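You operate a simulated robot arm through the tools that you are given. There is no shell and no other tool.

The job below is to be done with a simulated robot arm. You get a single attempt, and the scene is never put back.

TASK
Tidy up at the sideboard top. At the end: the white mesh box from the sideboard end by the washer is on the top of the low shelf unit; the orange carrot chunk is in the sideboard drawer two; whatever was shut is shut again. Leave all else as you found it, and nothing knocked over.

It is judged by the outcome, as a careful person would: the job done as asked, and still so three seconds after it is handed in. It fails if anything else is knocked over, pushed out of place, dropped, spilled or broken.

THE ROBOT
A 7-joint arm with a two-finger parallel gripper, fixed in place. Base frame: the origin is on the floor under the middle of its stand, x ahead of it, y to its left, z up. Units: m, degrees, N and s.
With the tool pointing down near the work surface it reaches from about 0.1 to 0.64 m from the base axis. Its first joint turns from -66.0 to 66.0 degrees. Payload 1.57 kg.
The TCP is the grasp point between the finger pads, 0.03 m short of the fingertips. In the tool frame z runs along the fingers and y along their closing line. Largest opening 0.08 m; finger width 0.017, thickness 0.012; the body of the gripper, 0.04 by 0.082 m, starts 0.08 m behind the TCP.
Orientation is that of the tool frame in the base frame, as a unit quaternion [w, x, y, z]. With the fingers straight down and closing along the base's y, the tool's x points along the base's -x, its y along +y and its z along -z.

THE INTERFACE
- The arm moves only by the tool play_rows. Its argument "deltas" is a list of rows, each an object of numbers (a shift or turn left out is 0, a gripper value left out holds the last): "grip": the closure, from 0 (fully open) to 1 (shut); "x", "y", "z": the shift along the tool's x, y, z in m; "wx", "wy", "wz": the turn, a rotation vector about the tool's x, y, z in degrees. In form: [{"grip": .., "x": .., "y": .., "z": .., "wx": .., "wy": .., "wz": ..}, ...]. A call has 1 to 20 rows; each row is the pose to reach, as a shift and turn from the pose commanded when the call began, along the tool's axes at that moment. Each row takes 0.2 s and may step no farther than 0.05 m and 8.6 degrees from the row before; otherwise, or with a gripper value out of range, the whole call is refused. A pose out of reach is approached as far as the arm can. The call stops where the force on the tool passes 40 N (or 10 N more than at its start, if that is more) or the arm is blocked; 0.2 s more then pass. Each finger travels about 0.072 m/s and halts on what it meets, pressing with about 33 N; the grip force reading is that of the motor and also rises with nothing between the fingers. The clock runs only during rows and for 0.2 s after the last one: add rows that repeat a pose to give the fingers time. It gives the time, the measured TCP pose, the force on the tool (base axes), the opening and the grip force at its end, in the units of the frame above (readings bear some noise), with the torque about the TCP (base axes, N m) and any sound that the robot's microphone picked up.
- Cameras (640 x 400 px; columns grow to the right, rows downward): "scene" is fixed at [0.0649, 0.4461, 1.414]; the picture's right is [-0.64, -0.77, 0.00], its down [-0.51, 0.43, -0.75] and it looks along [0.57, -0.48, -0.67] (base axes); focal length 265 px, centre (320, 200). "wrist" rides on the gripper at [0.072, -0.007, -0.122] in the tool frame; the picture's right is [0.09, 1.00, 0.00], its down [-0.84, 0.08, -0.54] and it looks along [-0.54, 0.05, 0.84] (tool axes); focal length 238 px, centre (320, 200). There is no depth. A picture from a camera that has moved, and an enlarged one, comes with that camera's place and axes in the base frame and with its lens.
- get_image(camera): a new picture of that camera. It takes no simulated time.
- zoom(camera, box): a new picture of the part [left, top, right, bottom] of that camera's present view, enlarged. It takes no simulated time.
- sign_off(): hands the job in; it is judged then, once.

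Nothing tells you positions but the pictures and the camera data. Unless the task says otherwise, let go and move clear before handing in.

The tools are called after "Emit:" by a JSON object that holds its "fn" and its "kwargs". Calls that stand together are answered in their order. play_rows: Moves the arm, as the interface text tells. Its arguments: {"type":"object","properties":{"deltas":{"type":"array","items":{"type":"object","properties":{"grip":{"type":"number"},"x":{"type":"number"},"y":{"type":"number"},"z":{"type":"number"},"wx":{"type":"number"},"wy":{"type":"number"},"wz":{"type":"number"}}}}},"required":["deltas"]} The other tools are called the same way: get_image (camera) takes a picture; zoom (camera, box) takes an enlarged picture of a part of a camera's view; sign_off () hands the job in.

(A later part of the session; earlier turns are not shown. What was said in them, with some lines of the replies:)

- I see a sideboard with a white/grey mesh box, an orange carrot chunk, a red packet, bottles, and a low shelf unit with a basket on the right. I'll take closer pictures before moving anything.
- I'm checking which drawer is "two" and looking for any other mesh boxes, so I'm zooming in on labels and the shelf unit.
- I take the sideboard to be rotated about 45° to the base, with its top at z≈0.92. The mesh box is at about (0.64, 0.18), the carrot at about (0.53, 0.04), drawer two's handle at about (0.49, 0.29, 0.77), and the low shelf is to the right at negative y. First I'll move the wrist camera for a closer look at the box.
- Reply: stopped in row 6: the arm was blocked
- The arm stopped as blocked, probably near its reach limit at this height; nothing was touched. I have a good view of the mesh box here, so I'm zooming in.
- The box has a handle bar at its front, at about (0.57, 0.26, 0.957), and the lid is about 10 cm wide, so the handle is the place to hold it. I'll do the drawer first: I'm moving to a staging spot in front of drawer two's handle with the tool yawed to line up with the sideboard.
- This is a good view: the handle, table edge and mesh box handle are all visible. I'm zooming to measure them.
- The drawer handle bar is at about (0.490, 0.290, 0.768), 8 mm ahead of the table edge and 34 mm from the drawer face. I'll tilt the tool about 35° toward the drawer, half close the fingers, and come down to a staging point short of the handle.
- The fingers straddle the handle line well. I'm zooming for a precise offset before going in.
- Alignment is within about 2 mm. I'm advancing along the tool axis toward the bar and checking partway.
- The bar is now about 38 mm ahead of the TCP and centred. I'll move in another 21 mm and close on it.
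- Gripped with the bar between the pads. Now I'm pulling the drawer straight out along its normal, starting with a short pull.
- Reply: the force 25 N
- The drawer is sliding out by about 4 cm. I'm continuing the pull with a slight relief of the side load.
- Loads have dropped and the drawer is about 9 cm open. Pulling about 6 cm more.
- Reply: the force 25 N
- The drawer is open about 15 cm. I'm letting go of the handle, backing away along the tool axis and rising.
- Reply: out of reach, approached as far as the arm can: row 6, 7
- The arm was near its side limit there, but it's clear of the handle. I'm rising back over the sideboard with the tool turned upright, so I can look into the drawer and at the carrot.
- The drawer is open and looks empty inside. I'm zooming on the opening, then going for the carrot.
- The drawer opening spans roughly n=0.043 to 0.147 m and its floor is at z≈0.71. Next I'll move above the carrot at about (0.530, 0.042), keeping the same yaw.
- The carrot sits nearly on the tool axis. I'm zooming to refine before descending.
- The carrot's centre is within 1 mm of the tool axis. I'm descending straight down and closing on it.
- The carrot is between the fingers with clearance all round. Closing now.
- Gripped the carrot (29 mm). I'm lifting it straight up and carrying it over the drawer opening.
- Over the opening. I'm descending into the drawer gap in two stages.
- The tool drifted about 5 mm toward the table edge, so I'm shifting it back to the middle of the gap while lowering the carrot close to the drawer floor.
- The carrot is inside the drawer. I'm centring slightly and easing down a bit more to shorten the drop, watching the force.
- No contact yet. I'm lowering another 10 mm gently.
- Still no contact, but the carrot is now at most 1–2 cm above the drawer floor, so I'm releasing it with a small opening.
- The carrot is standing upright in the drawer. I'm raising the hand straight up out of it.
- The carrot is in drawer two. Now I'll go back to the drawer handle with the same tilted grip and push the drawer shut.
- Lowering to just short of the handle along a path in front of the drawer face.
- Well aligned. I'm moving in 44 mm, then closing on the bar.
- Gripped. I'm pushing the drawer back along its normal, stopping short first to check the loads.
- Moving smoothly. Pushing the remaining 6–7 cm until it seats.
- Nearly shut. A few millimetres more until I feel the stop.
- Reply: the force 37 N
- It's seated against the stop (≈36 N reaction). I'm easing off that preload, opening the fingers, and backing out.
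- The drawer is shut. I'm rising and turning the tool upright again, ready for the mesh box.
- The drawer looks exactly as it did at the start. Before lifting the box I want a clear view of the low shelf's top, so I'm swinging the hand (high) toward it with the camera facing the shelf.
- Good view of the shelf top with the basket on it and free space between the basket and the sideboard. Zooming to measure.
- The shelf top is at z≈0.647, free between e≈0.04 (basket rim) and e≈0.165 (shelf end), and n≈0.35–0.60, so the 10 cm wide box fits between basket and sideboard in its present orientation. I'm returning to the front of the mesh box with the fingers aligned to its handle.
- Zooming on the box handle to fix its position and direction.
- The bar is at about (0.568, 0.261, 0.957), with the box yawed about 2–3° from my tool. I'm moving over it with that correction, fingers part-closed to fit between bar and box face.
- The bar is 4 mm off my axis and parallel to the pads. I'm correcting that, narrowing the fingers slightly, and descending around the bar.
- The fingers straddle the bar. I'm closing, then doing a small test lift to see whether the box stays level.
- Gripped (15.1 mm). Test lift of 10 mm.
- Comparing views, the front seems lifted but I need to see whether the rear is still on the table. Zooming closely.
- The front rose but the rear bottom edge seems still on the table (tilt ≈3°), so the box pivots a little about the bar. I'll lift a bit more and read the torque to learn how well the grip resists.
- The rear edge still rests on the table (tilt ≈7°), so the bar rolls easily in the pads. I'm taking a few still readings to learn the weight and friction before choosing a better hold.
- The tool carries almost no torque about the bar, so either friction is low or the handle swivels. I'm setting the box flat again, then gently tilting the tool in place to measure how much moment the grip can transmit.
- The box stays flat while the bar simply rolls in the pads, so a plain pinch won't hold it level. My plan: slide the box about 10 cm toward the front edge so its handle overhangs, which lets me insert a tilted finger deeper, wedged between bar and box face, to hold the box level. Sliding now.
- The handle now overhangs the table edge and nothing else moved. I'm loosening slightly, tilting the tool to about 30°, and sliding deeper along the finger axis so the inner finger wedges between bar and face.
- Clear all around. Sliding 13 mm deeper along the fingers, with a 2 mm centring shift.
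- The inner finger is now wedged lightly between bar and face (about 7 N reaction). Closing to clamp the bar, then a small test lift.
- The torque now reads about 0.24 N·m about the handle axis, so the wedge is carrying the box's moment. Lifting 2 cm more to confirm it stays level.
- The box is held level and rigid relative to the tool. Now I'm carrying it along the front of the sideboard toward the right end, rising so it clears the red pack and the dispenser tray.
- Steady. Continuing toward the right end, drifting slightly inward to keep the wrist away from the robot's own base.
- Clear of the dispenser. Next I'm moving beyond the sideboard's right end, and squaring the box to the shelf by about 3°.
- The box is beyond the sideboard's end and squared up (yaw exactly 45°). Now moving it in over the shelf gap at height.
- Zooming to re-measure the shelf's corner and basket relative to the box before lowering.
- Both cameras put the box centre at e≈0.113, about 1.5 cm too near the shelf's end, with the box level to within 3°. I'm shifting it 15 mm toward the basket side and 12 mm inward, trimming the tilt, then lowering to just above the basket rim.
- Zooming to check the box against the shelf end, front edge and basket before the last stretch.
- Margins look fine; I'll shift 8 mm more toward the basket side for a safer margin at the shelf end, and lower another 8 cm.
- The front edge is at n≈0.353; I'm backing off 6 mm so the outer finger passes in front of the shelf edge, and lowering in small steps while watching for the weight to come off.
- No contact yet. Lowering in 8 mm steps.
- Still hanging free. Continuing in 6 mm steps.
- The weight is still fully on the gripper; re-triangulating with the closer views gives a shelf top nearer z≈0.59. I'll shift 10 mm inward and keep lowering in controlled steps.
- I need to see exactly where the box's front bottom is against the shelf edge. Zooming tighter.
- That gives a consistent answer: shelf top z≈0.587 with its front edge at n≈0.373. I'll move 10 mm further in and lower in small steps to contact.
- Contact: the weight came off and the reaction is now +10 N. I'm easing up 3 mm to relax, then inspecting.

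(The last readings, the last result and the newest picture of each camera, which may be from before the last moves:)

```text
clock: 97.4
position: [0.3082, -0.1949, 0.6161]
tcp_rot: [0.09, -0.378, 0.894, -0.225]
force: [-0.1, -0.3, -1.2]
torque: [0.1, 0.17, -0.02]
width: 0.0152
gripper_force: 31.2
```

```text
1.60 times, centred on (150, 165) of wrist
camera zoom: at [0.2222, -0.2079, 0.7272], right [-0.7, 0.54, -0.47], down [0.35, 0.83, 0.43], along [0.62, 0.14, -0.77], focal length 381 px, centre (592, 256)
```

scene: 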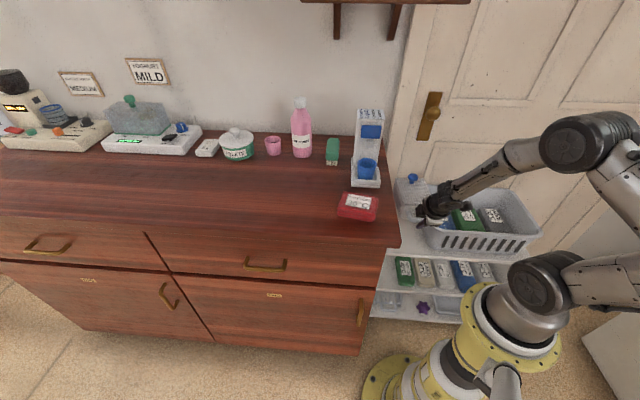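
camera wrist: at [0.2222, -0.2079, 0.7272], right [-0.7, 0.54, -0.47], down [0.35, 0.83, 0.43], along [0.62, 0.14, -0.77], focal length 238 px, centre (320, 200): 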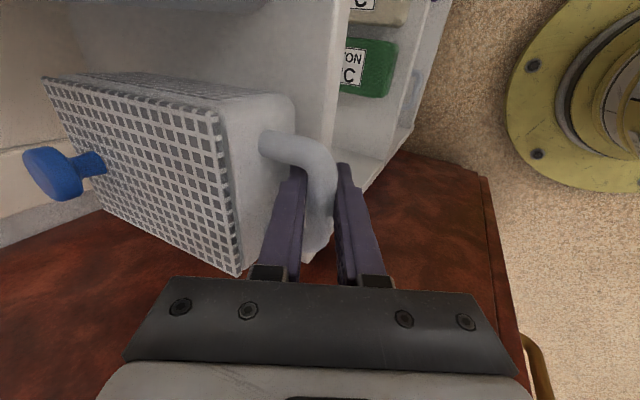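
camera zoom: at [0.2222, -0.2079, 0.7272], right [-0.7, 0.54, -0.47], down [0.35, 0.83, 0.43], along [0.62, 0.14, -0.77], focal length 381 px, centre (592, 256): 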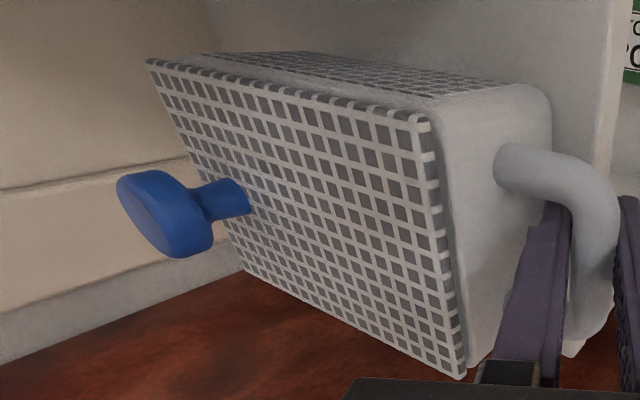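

The whitish shape behind the bar is just the shelf corner (e≈0.178, n≈0.369), so the box sits well inside on e≈0.04–0.14. I'm lowering 2 mm to seat it and loosening the fingers slightly.

Emit:
{"fn": "play_rows", "kwargs": {"deltas": [{"y": 0.0005, "z": 0.0009}, {"y": 0.0009, "z": 0.0018}, {"y": 0.0009, "z": 0.0018, "grip": 0.78}, {"y": 0.0009, "z": 0.0018, "grip": 0.77}, {"y": 0.0009, "z": 0.0018, "grip": 0.77}]}}

Emit:
{"fn": "get_image", "kwargs": {"camera": "wrist"}}

Emit:
{"fn": "zoom", "kwargs": {"camera": "scene", "box": [380, 180, 500, 270]}}

```text
clock: 98.6
position: [0.3099, -0.194, 0.6149]
tcp_rot: [0.091, -0.379, 0.893, -0.225]
force: [1.1, 0.9, 0.3]
torque: [0.04, 0.06, 0.06]
width: 0.0187
gripper_force: 0.5
```

```text
taken
camera wrist: at [0.2225, -0.2075, 0.7258], right [-0.7, 0.54, -0.47], down [0.35, 0.83, 0.43], along [0.62, 0.14, -0.77], focal length 238 px, centre (320, 200)
```

wrist: 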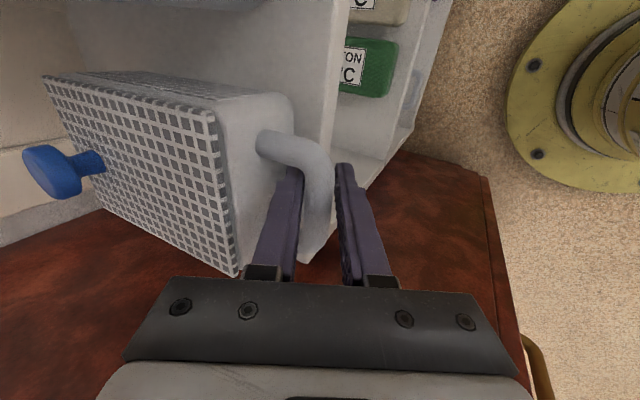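

```text
4.44 times, centred on (440, 225) of scene
camera zoom: at [0.0648, 0.4461, 1.414], right [-0.64, -0.77, 0.0], down [-0.51, 0.43, -0.75], along [0.57, -0.48, -0.67], focal length 1179 px, centre (-213, 89)
```

zoom: 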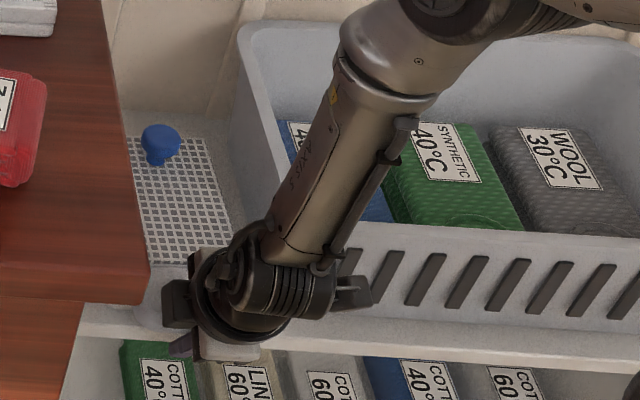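

Released with no force left. I'm withdrawing the fingers straight back along their axis.

Emit:
{"fn": "play_rows", "kwargs": {"deltas": [{"grip": 0.74}, {"z": -0.006, "grip": 0.74}, {"z": -0.014}, {"z": -0.024}, {"z": -0.036}, {"z": -0.05}, {"z": -0.065}, {"z": -0.08}]}}

Emit:
{"fn": "get_image", "kwargs": {"camera": "wrist"}}

Emit:
{"fn": "get_image", "kwargs": {"camera": "scene"}}

```text
clock: 100.4
position: [0.2823, -0.1669, 0.6862]
tcp_rot: [0.091, -0.378, 0.893, -0.224]
force: [0.5, 1.1, -0.9]
torque: [0.13, 0.14, 0.01]
width: 0.0199
gripper_force: 0.0
```

```text
taken
camera wrist: at [0.1955, -0.1802, 0.7961], right [-0.7, 0.54, -0.47], down [0.35, 0.83, 0.43], along [0.62, 0.14, -0.77], focal length 238 px, centre (320, 200)
```

wrist: 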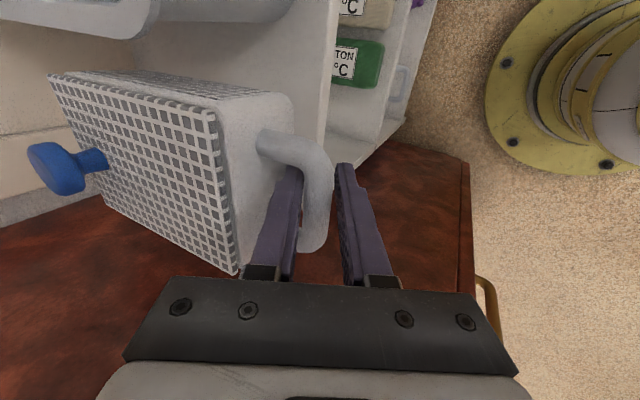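

```text
taken
```

scene: 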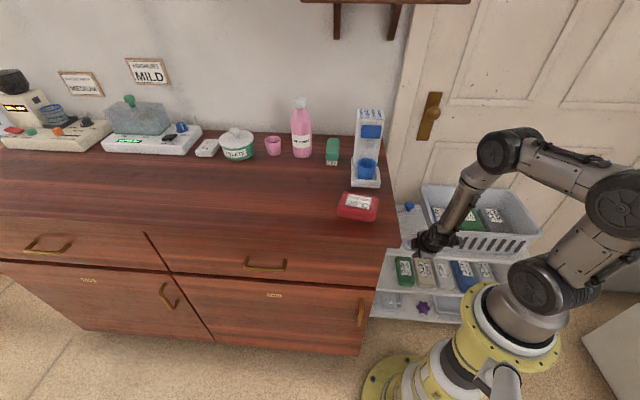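

The box came up with the fingers: the wedge jammed and is still carrying it. I'm closing the grip immediately to secure it again before setting it back.

Emit:
{"fn": "play_rows", "kwargs": {"deltas": [{"grip": 1.0}, {"grip": 1.0}, {"grip": 1.0}]}}

Emit:
{"fn": "zoom", "kwargs": {"camera": "wrist", "box": [0, 40, 420, 290]}}

Emit:
{"fn": "zoom", "kwargs": {"camera": "scene", "box": [380, 180, 500, 270]}}

```text
clock: 101.2
position: [0.2829, -0.166, 0.6841]
tcp_rot: [0.09, -0.378, 0.894, -0.224]
force: [0.3, 0.2, 0.0]
torque: [0.17, 0.16, 0.02]
width: 0.0149
gripper_force: 31.4
```

```text
1.52 times, centred on (210, 165) of wrist
camera zoom: at [0.1956, -0.1803, 0.7959], right [-0.7, 0.54, -0.47], down [0.35, 0.83, 0.43], along [0.62, 0.14, -0.77], focal length 363 px, centre (488, 253)
```

zoom: 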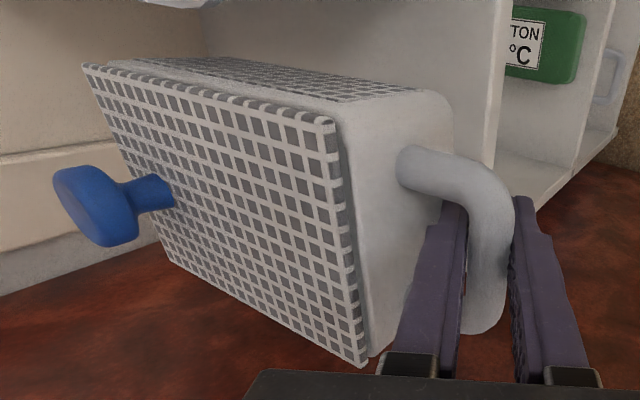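

```text
4.44 times, centred on (440, 225) of scene
camera zoom: at [0.0649, 0.446, 1.414], right [-0.64, -0.77, 0.0], down [-0.51, 0.43, -0.75], along [0.57, -0.48, -0.67], focal length 1179 px, centre (-213, 89)
```

zoom: 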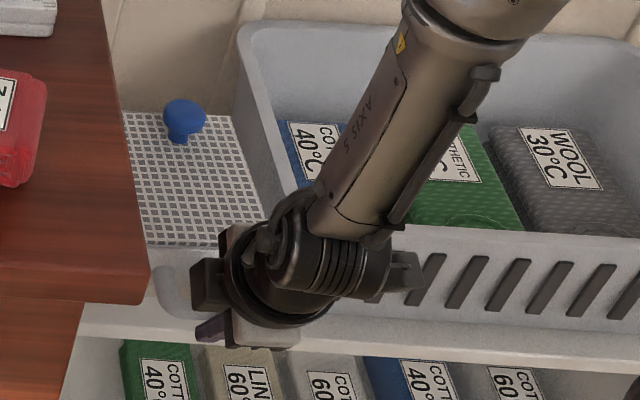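

Secured again and level. I'm moving it back in over the shelf and down to just above contact; this time I'll rotate the fingers free of the wedge before withdrawing.

Emit:
{"fn": "play_rows", "kwargs": {"deltas": [{"y": -0.0096, "z": 0.0051}, {"y": -0.0193, "z": 0.0103}, {"y": -0.0289, "z": 0.0154}, {"y": -0.0385, "z": 0.0205}, {"y": -0.0314, "z": 0.0337}, {"y": -0.0243, "z": 0.0469}, {"y": -0.0173, "z": 0.0601}, {"y": -0.0102, "z": 0.0733}, {"y": -0.0076, "z": 0.0783}, {"y": -0.0076, "z": 0.0783}]}}

Emit:
{"fn": "play_rows", "kwargs": {"deltas": [{"y": 0.0005, "z": 0.0009}, {"y": 0.0009, "z": 0.0018}, {"y": 0.0009, "z": 0.0018}]}}

```text
clock: 103.4
position: [0.3134, -0.1984, 0.6176]
tcp_rot: [0.091, -0.379, 0.893, -0.225]
force: [0.3, -1.3, -0.1]
torque: [-0.06, 0.05, -0.06]
width: 0.0148
gripper_force: 31.0
```

```text
clock: 104.2
position: [0.3127, -0.1983, 0.6173]
tcp_rot: [0.09, -0.379, 0.893, -0.224]
force: [-0.8, -1.0, -0.1]
torque: [0.03, 0.0, -0.01]
width: 0.0151
gripper_force: 31.0
```

The box is resting on the shelf with no load on the tool. I'm rotating the tool about the bar by 9° toward vertical to free the wedged finger, with the box staying put.

Emit:
{"fn": "play_rows", "kwargs": {"deltas": [{"y": 0.0006, "wx": -3}, {"y": 0.0011, "wx": -6}, {"y": 0.0017, "z": -0.0001, "wx": -9}, {"y": 0.0017, "z": -0.0001, "wx": -9}]}}

Emit:
{"fn": "zoom", "kwargs": {"camera": "wrist", "box": [0, 40, 420, 290]}}

Emit:
{"fn": "zoom", "kwargs": {"camera": "scene", "box": [380, 180, 500, 270]}}

```text
clock: 105.2
position: [0.3118, -0.1977, 0.6154]
tcp_rot: [0.061, -0.385, 0.908, -0.153]
force: [0.4, -1.3, -0.4]
torque: [-0.08, 0.01, -0.03]
width: 0.0153
gripper_force: 30.9
```

```text
1.52 times, centred on (210, 165) of wrist
camera zoom: at [0.2382, -0.2241, 0.7346], right [-0.74, 0.59, -0.32], down [0.41, 0.78, 0.48], along [0.53, 0.22, -0.82], focal length 363 px, centre (488, 253)
```

zoom: 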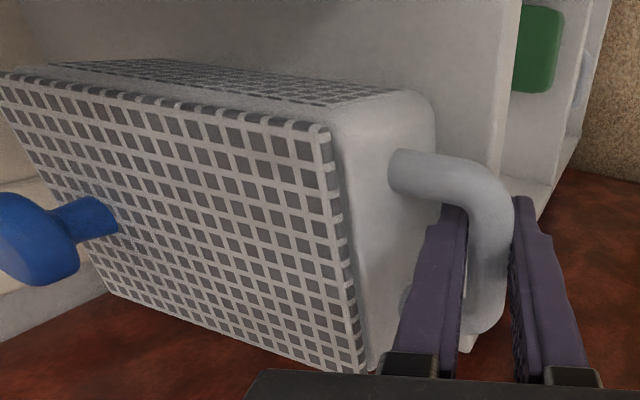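

```text
4.44 times, centred on (440, 225) of scene
camera zoom: at [0.0649, 0.446, 1.414], right [-0.64, -0.77, 0.0], down [-0.51, 0.43, -0.75], along [0.57, -0.48, -0.67], focal length 1179 px, centre (-213, 89)
```

zoom: 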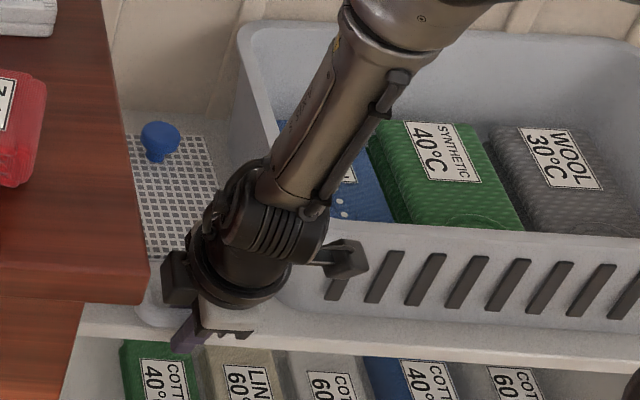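

The finger rotated free and the box stayed flat. Opening slightly, then withdrawing 15 mm and checking that the box doesn't follow.

Emit:
{"fn": "play_rows", "kwargs": {"deltas": [{"grip": 0.75}, {"grip": 0.72}, {"grip": 0.72}, {"z": -0.005}, {"z": -0.01}, {"z": -0.015}]}}

Emit:
{"fn": "zoom", "kwargs": {"camera": "wrist", "box": [0, 40, 420, 290]}}

Emit:
{"fn": "zoom", "kwargs": {"camera": "scene", "box": [380, 180, 500, 270]}}

```text
clock: 106.6
position: [0.309, -0.1935, 0.63]
tcp_rot: [0.061, -0.384, 0.908, -0.154]
force: [-0.2, -0.4, -0.4]
torque: [0.02, 0.02, 0.01]
width: 0.0223
gripper_force: 0.1
```

```text
1.52 times, centred on (210, 165) of wrist
camera zoom: at [0.2359, -0.22, 0.7477], right [-0.74, 0.59, -0.32], down [0.41, 0.78, 0.48], along [0.53, 0.22, -0.82], focal length 363 px, centre (488, 253)
```

zoom: 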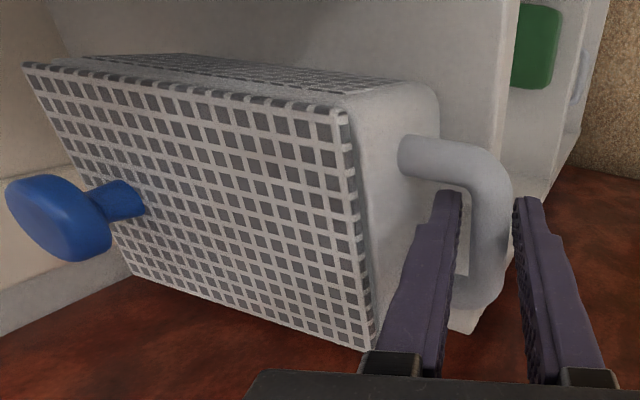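

```text
4.44 times, centred on (440, 225) of scene
camera zoom: at [0.0649, 0.4461, 1.414], right [-0.64, -0.77, 0.0], down [-0.51, 0.43, -0.75], along [0.57, -0.48, -0.67], focal length 1179 px, centre (-213, 89)
```

zoom: 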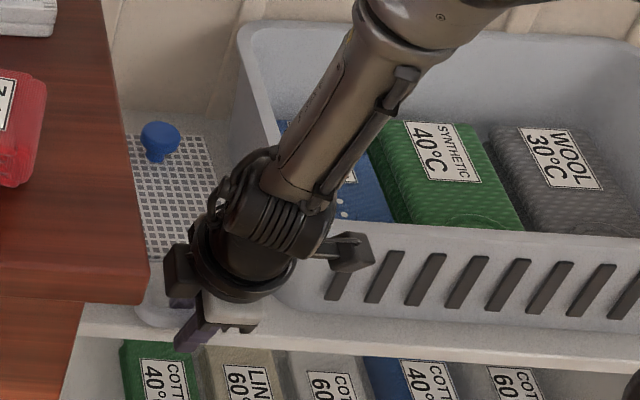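

The box stayed on the shelf this time. I'm continuing the withdrawal until the fingers are well clear.

Emit:
{"fn": "play_rows", "kwargs": {"deltas": [{"z": -0.01}, {"z": -0.02}, {"z": -0.032}, {"z": -0.045}, {"z": -0.06}, {"z": -0.08}, {"z": -0.1}]}}

Emit:
{"fn": "get_image", "kwargs": {"camera": "wrist"}}

Emit:
{"fn": "get_image", "kwargs": {"camera": "scene"}}

```text
clock: 108.2
position: [0.2846, -0.1689, 0.7247]
tcp_rot: [0.061, -0.384, 0.908, -0.153]
force: [-0.2, 0.2, -0.3]
torque: [-0.01, 0.01, 0.01]
width: 0.0222
gripper_force: 0.1
```

```text
taken
camera wrist: at [0.2104, -0.1958, 0.8427], right [-0.74, 0.59, -0.32], down [0.41, 0.78, 0.48], along [0.53, 0.22, -0.82], focal length 238 px, centre (320, 200)
```

wrist: 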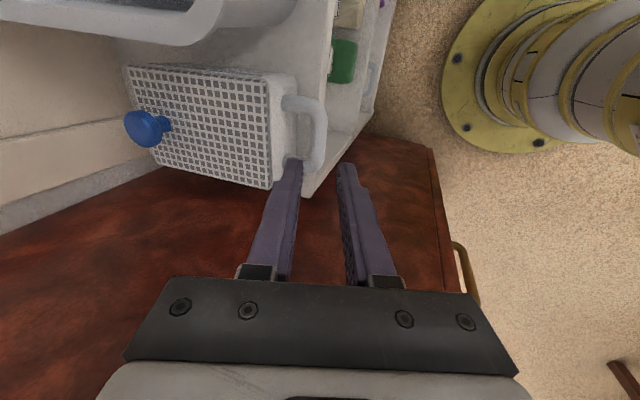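

```text
taken
```

scene: 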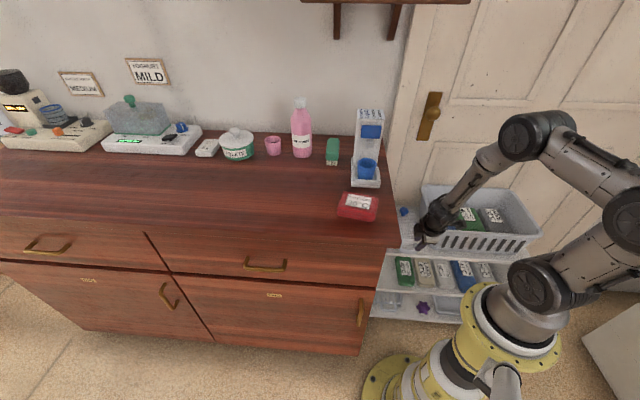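

The fingers are clear and the box sits on the shelf. Zooming to check it is flat and fully supported.

Emit:
{"fn": "zoom", "kwargs": {"camera": "wrist", "box": [100, 0, 420, 220]}}

Emit:
{"fn": "zoom", "kwargs": {"camera": "scene", "box": [380, 180, 500, 270]}}

```text
1.82 times, centred on (260, 110) of wrist
camera zoom: at [0.2104, -0.1958, 0.8427], right [-0.74, 0.59, -0.32], down [0.41, 0.78, 0.48], along [0.53, 0.22, -0.82], focal length 433 px, centre (429, 364)
```

zoom: 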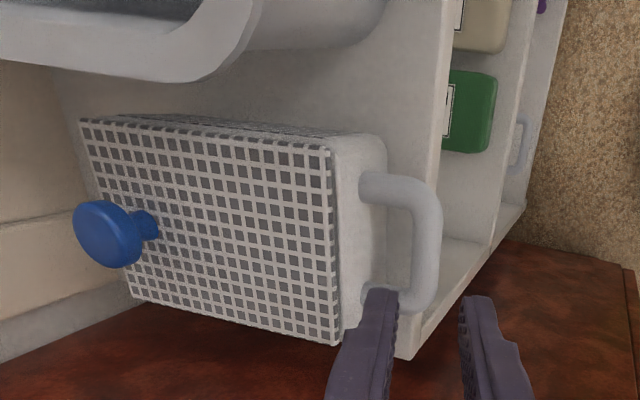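

```text
4.44 times, centred on (440, 225) of scene
camera zoom: at [0.0649, 0.4461, 1.414], right [-0.64, -0.77, 0.0], down [-0.51, 0.43, -0.75], along [0.57, -0.48, -0.67], focal length 1179 px, centre (-213, 89)
```

zoom: 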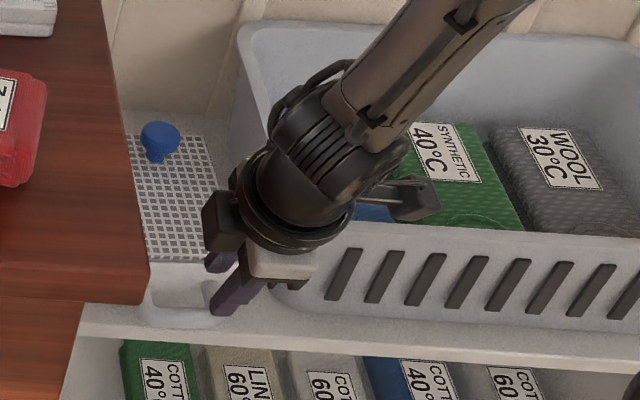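

Measured from this view, the box spans e≈0.04–0.14 (shelf end 0.179) and n≈0.39–0.54 (shelf front 0.375), flat and clear of the basket. I'm raising the arm straight up and away.

Emit:
{"fn": "play_rows", "kwargs": {"deltas": [{"y": -0.006, "z": -0.018}, {"y": -0.017, "z": -0.05}, {"y": -0.029, "z": -0.085}, {"y": -0.042, "z": -0.122}, {"y": -0.055, "z": -0.16}, {"y": -0.068, "z": -0.198}, {"y": -0.082, "z": -0.238}, {"y": -0.0974, "z": -0.2832}, {"y": -0.0974, "z": -0.2832}]}}

Emit:
{"fn": "get_image", "kwargs": {"camera": "scene"}}

Emit:
{"fn": "get_image", "kwargs": {"camera": "wrist"}}

```text
clock: 110.2
position: [0.2866, -0.1646, 1.0249]
tcp_rot: [0.061, -0.383, 0.909, -0.154]
force: [-0.4, -0.2, 0.0]
torque: [-0.02, 0.04, 0.0]
width: 0.0225
gripper_force: 0.1
```

```text
taken
```

scene: 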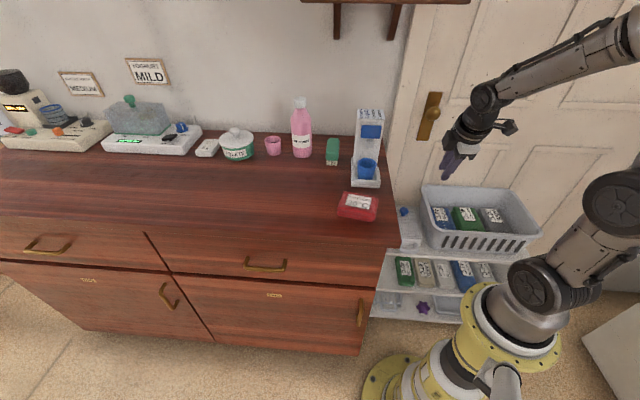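

```text
taken
camera wrist: at [0.2124, -0.1915, 1.1427], right [-0.74, 0.59, -0.32], down [0.41, 0.78, 0.48], along [0.53, 0.22, -0.82], focal length 238 px, centre (320, 200)
```

wrist: 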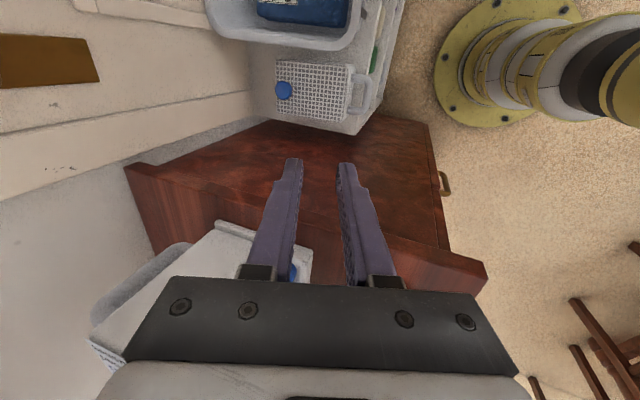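

Everything looks in place. I'm straightening the tool and returning it near its starting pose, staying high and clear.

Emit:
{"fn": "play_rows", "kwargs": {"deltas": [{"wx": -4, "z": -0.01}, {"wx": -8, "z": -0.02}, {"wx": -12, "z": -0.03}, {"wx": -16, "z": -0.04}, {"wx": -19, "z": -0.05}, {"wx": -19, "z": -0.05}]}}

Emit:
{"fn": "zoom", "kwargs": {"camera": "scene", "box": [360, 170, 560, 340]}}

```text
clock: 111.6
position: [0.2767, -0.1567, 1.0721]
tcp_rot: [-0.004, -0.39, 0.921, -0.002]
force: [-0.3, -0.1, 0.2]
torque: [0.03, 0.03, 0.01]
width: 0.0223
gripper_force: 0.1
```

```text
2.35 times, centred on (460, 255) of scene
camera zoom: at [0.0649, 0.4461, 1.414], right [-0.64, -0.77, 0.0], down [-0.51, 0.43, -0.75], along [0.57, -0.48, -0.67], focal length 624 px, centre (-9, 71)
```

zoom: 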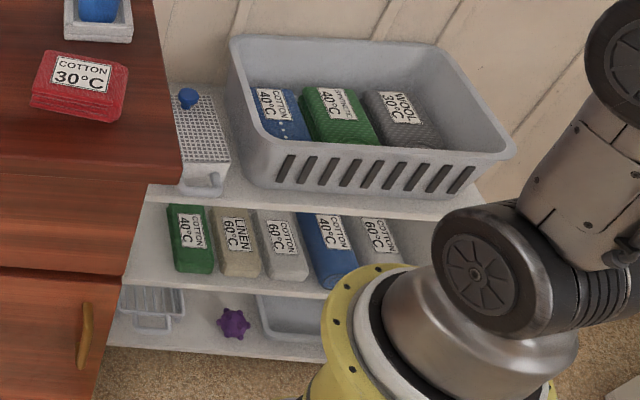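

Emit:
{"fn": "play_rows", "kwargs": {"deltas": [{"x": -0.02, "y": 0.015, "z": -0.01, "wz": 5, "grip": 0.0}, {"x": -0.043, "y": 0.032, "z": -0.02, "wz": 11}, {"x": -0.067, "y": 0.049, "z": -0.03, "wz": 17}, {"x": -0.091, "y": 0.067, "z": -0.04, "wz": 23}, {"x": -0.115, "y": 0.085, "z": -0.05, "wz": 29}, {"x": -0.139, "y": 0.102, "z": -0.055, "wz": 35}, {"x": -0.163, "y": 0.12, "z": -0.06, "wz": 41}, {"x": -0.187, "y": 0.137, "z": -0.063, "wz": 45.9}, {"x": -0.187, "y": 0.137, "z": -0.063, "wz": 45.9}]}}

Emit:
{"fn": "get_image", "kwargs": {"camera": "scene"}}

Emit:
{"fn": "get_image", "kwargs": {"camera": "wrist"}}

Emit:
{"fn": "zoom", "kwargs": {"camera": "scene", "box": [0, 50, 400, 330]}}

```text
clock: 113.6
position: [0.3093, 0.0729, 1.1362]
tcp_rot: [-0.002, 0.001, 1.0, -0.004]
force: [-0.4, 0.2, -0.2]
torque: [-0.03, 0.0, 0.04]
width: 0.08
gripper_force: 0.0
```

```text
taken
```

scene: 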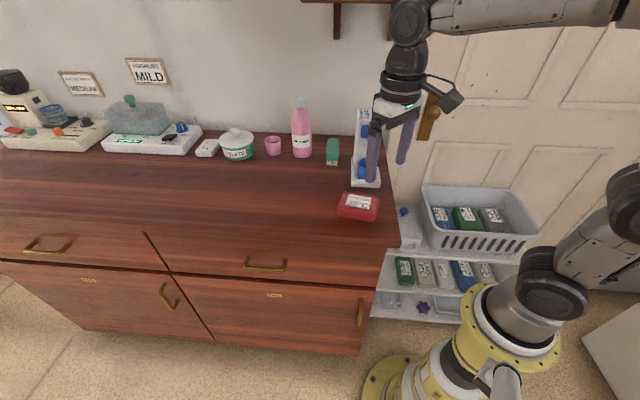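

```text
taken
camera wrist: at [0.2366, 0.0682, 1.2579], right [-0.09, 1.0, -0.01], down [0.84, 0.08, 0.54], along [0.54, 0.04, -0.84], focal length 238 px, centre (320, 200)
```

wrist: 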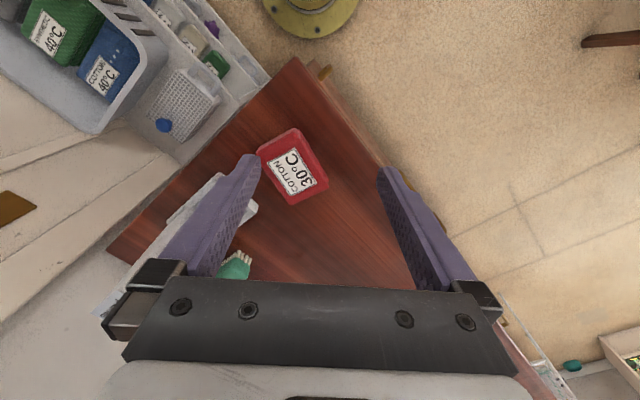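

```text
1.43 times, centred on (200, 190) of scene
camera zoom: at [0.0648, 0.4461, 1.414], right [-0.64, -0.77, 0.0], down [-0.51, 0.43, -0.75], along [0.57, -0.48, -0.67], focal length 379 px, centre (491, 214)
```

zoom: 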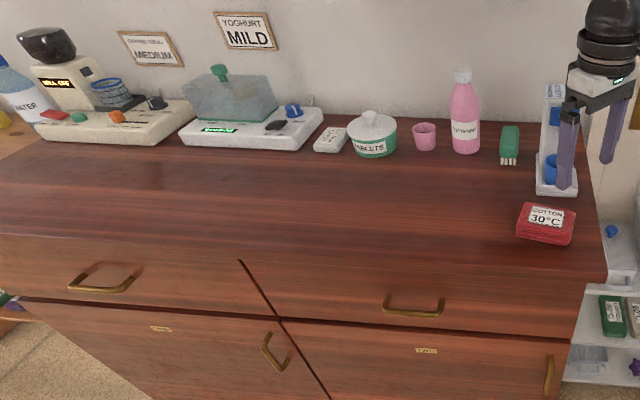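

All other objects look unmoved. One last check: the same zoom of drawer two as at the start, to confirm it's fully shut.

Emit:
{"fn": "zoom", "kwargs": {"camera": "scene", "box": [220, 215, 400, 328]}}

Emit:
{"fn": "zoom", "kwargs": {"camera": "wrist", "box": [60, 0, 320, 160]}}

```text
3.54 times, centred on (310, 272) of scene
camera zoom: at [0.0648, 0.4461, 1.414], right [-0.64, -0.77, 0.0], down [-0.51, 0.43, -0.75], along [0.57, -0.48, -0.67], focal length 939 px, centre (355, -53)
```

zoom: 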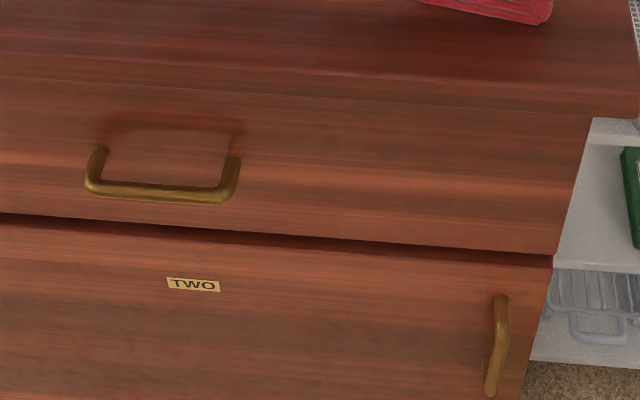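

```text
2.46 times, centred on (190, 80) of wrist
camera zoom: at [0.2366, 0.0682, 1.2579], right [-0.09, 1.0, -0.01], down [0.84, 0.08, 0.54], along [0.54, 0.04, -0.84], focal length 587 px, centre (640, 495)
```

zoom: 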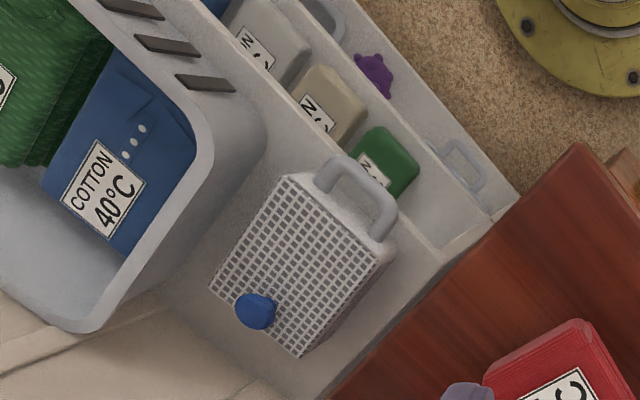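

The drawer matches its starting view exactly. The mesh box stands flat on the shelf top with its lid in place, the carrot is in drawer two, and the arm is clear, so I'm handing in.

Emit:
{"fn": "sign_off", "kwargs": {}}

```text
The job is handed in.
```

The white mesh box is on top of the low shelf unit, the carrot chunk is in sideboard drawer two, and the drawer is shut again.

- **Mesh box:** It stands flat in the free space between the basket and the sideboard, with its lid still on and its handle facing the front. It is about 4 cm in from the end of the shelf and 1.5 cm back from the front edge. It came up again with the fingers when I first let go, so I set it down a second time. It stayed put after that.
- **Carrot chunk:** It was standing upright on the drawer floor when I closed the drawer. I took the right-hand drawer as "two", because the TWO label sits on the door directly below it.
- **Drawer:** It is pushed fully home, and its closing view matches the one from the start.
- **Everything else:** Nothing else looks moved in the final pictures, and the arm is back near its starting pose with the gripper open.
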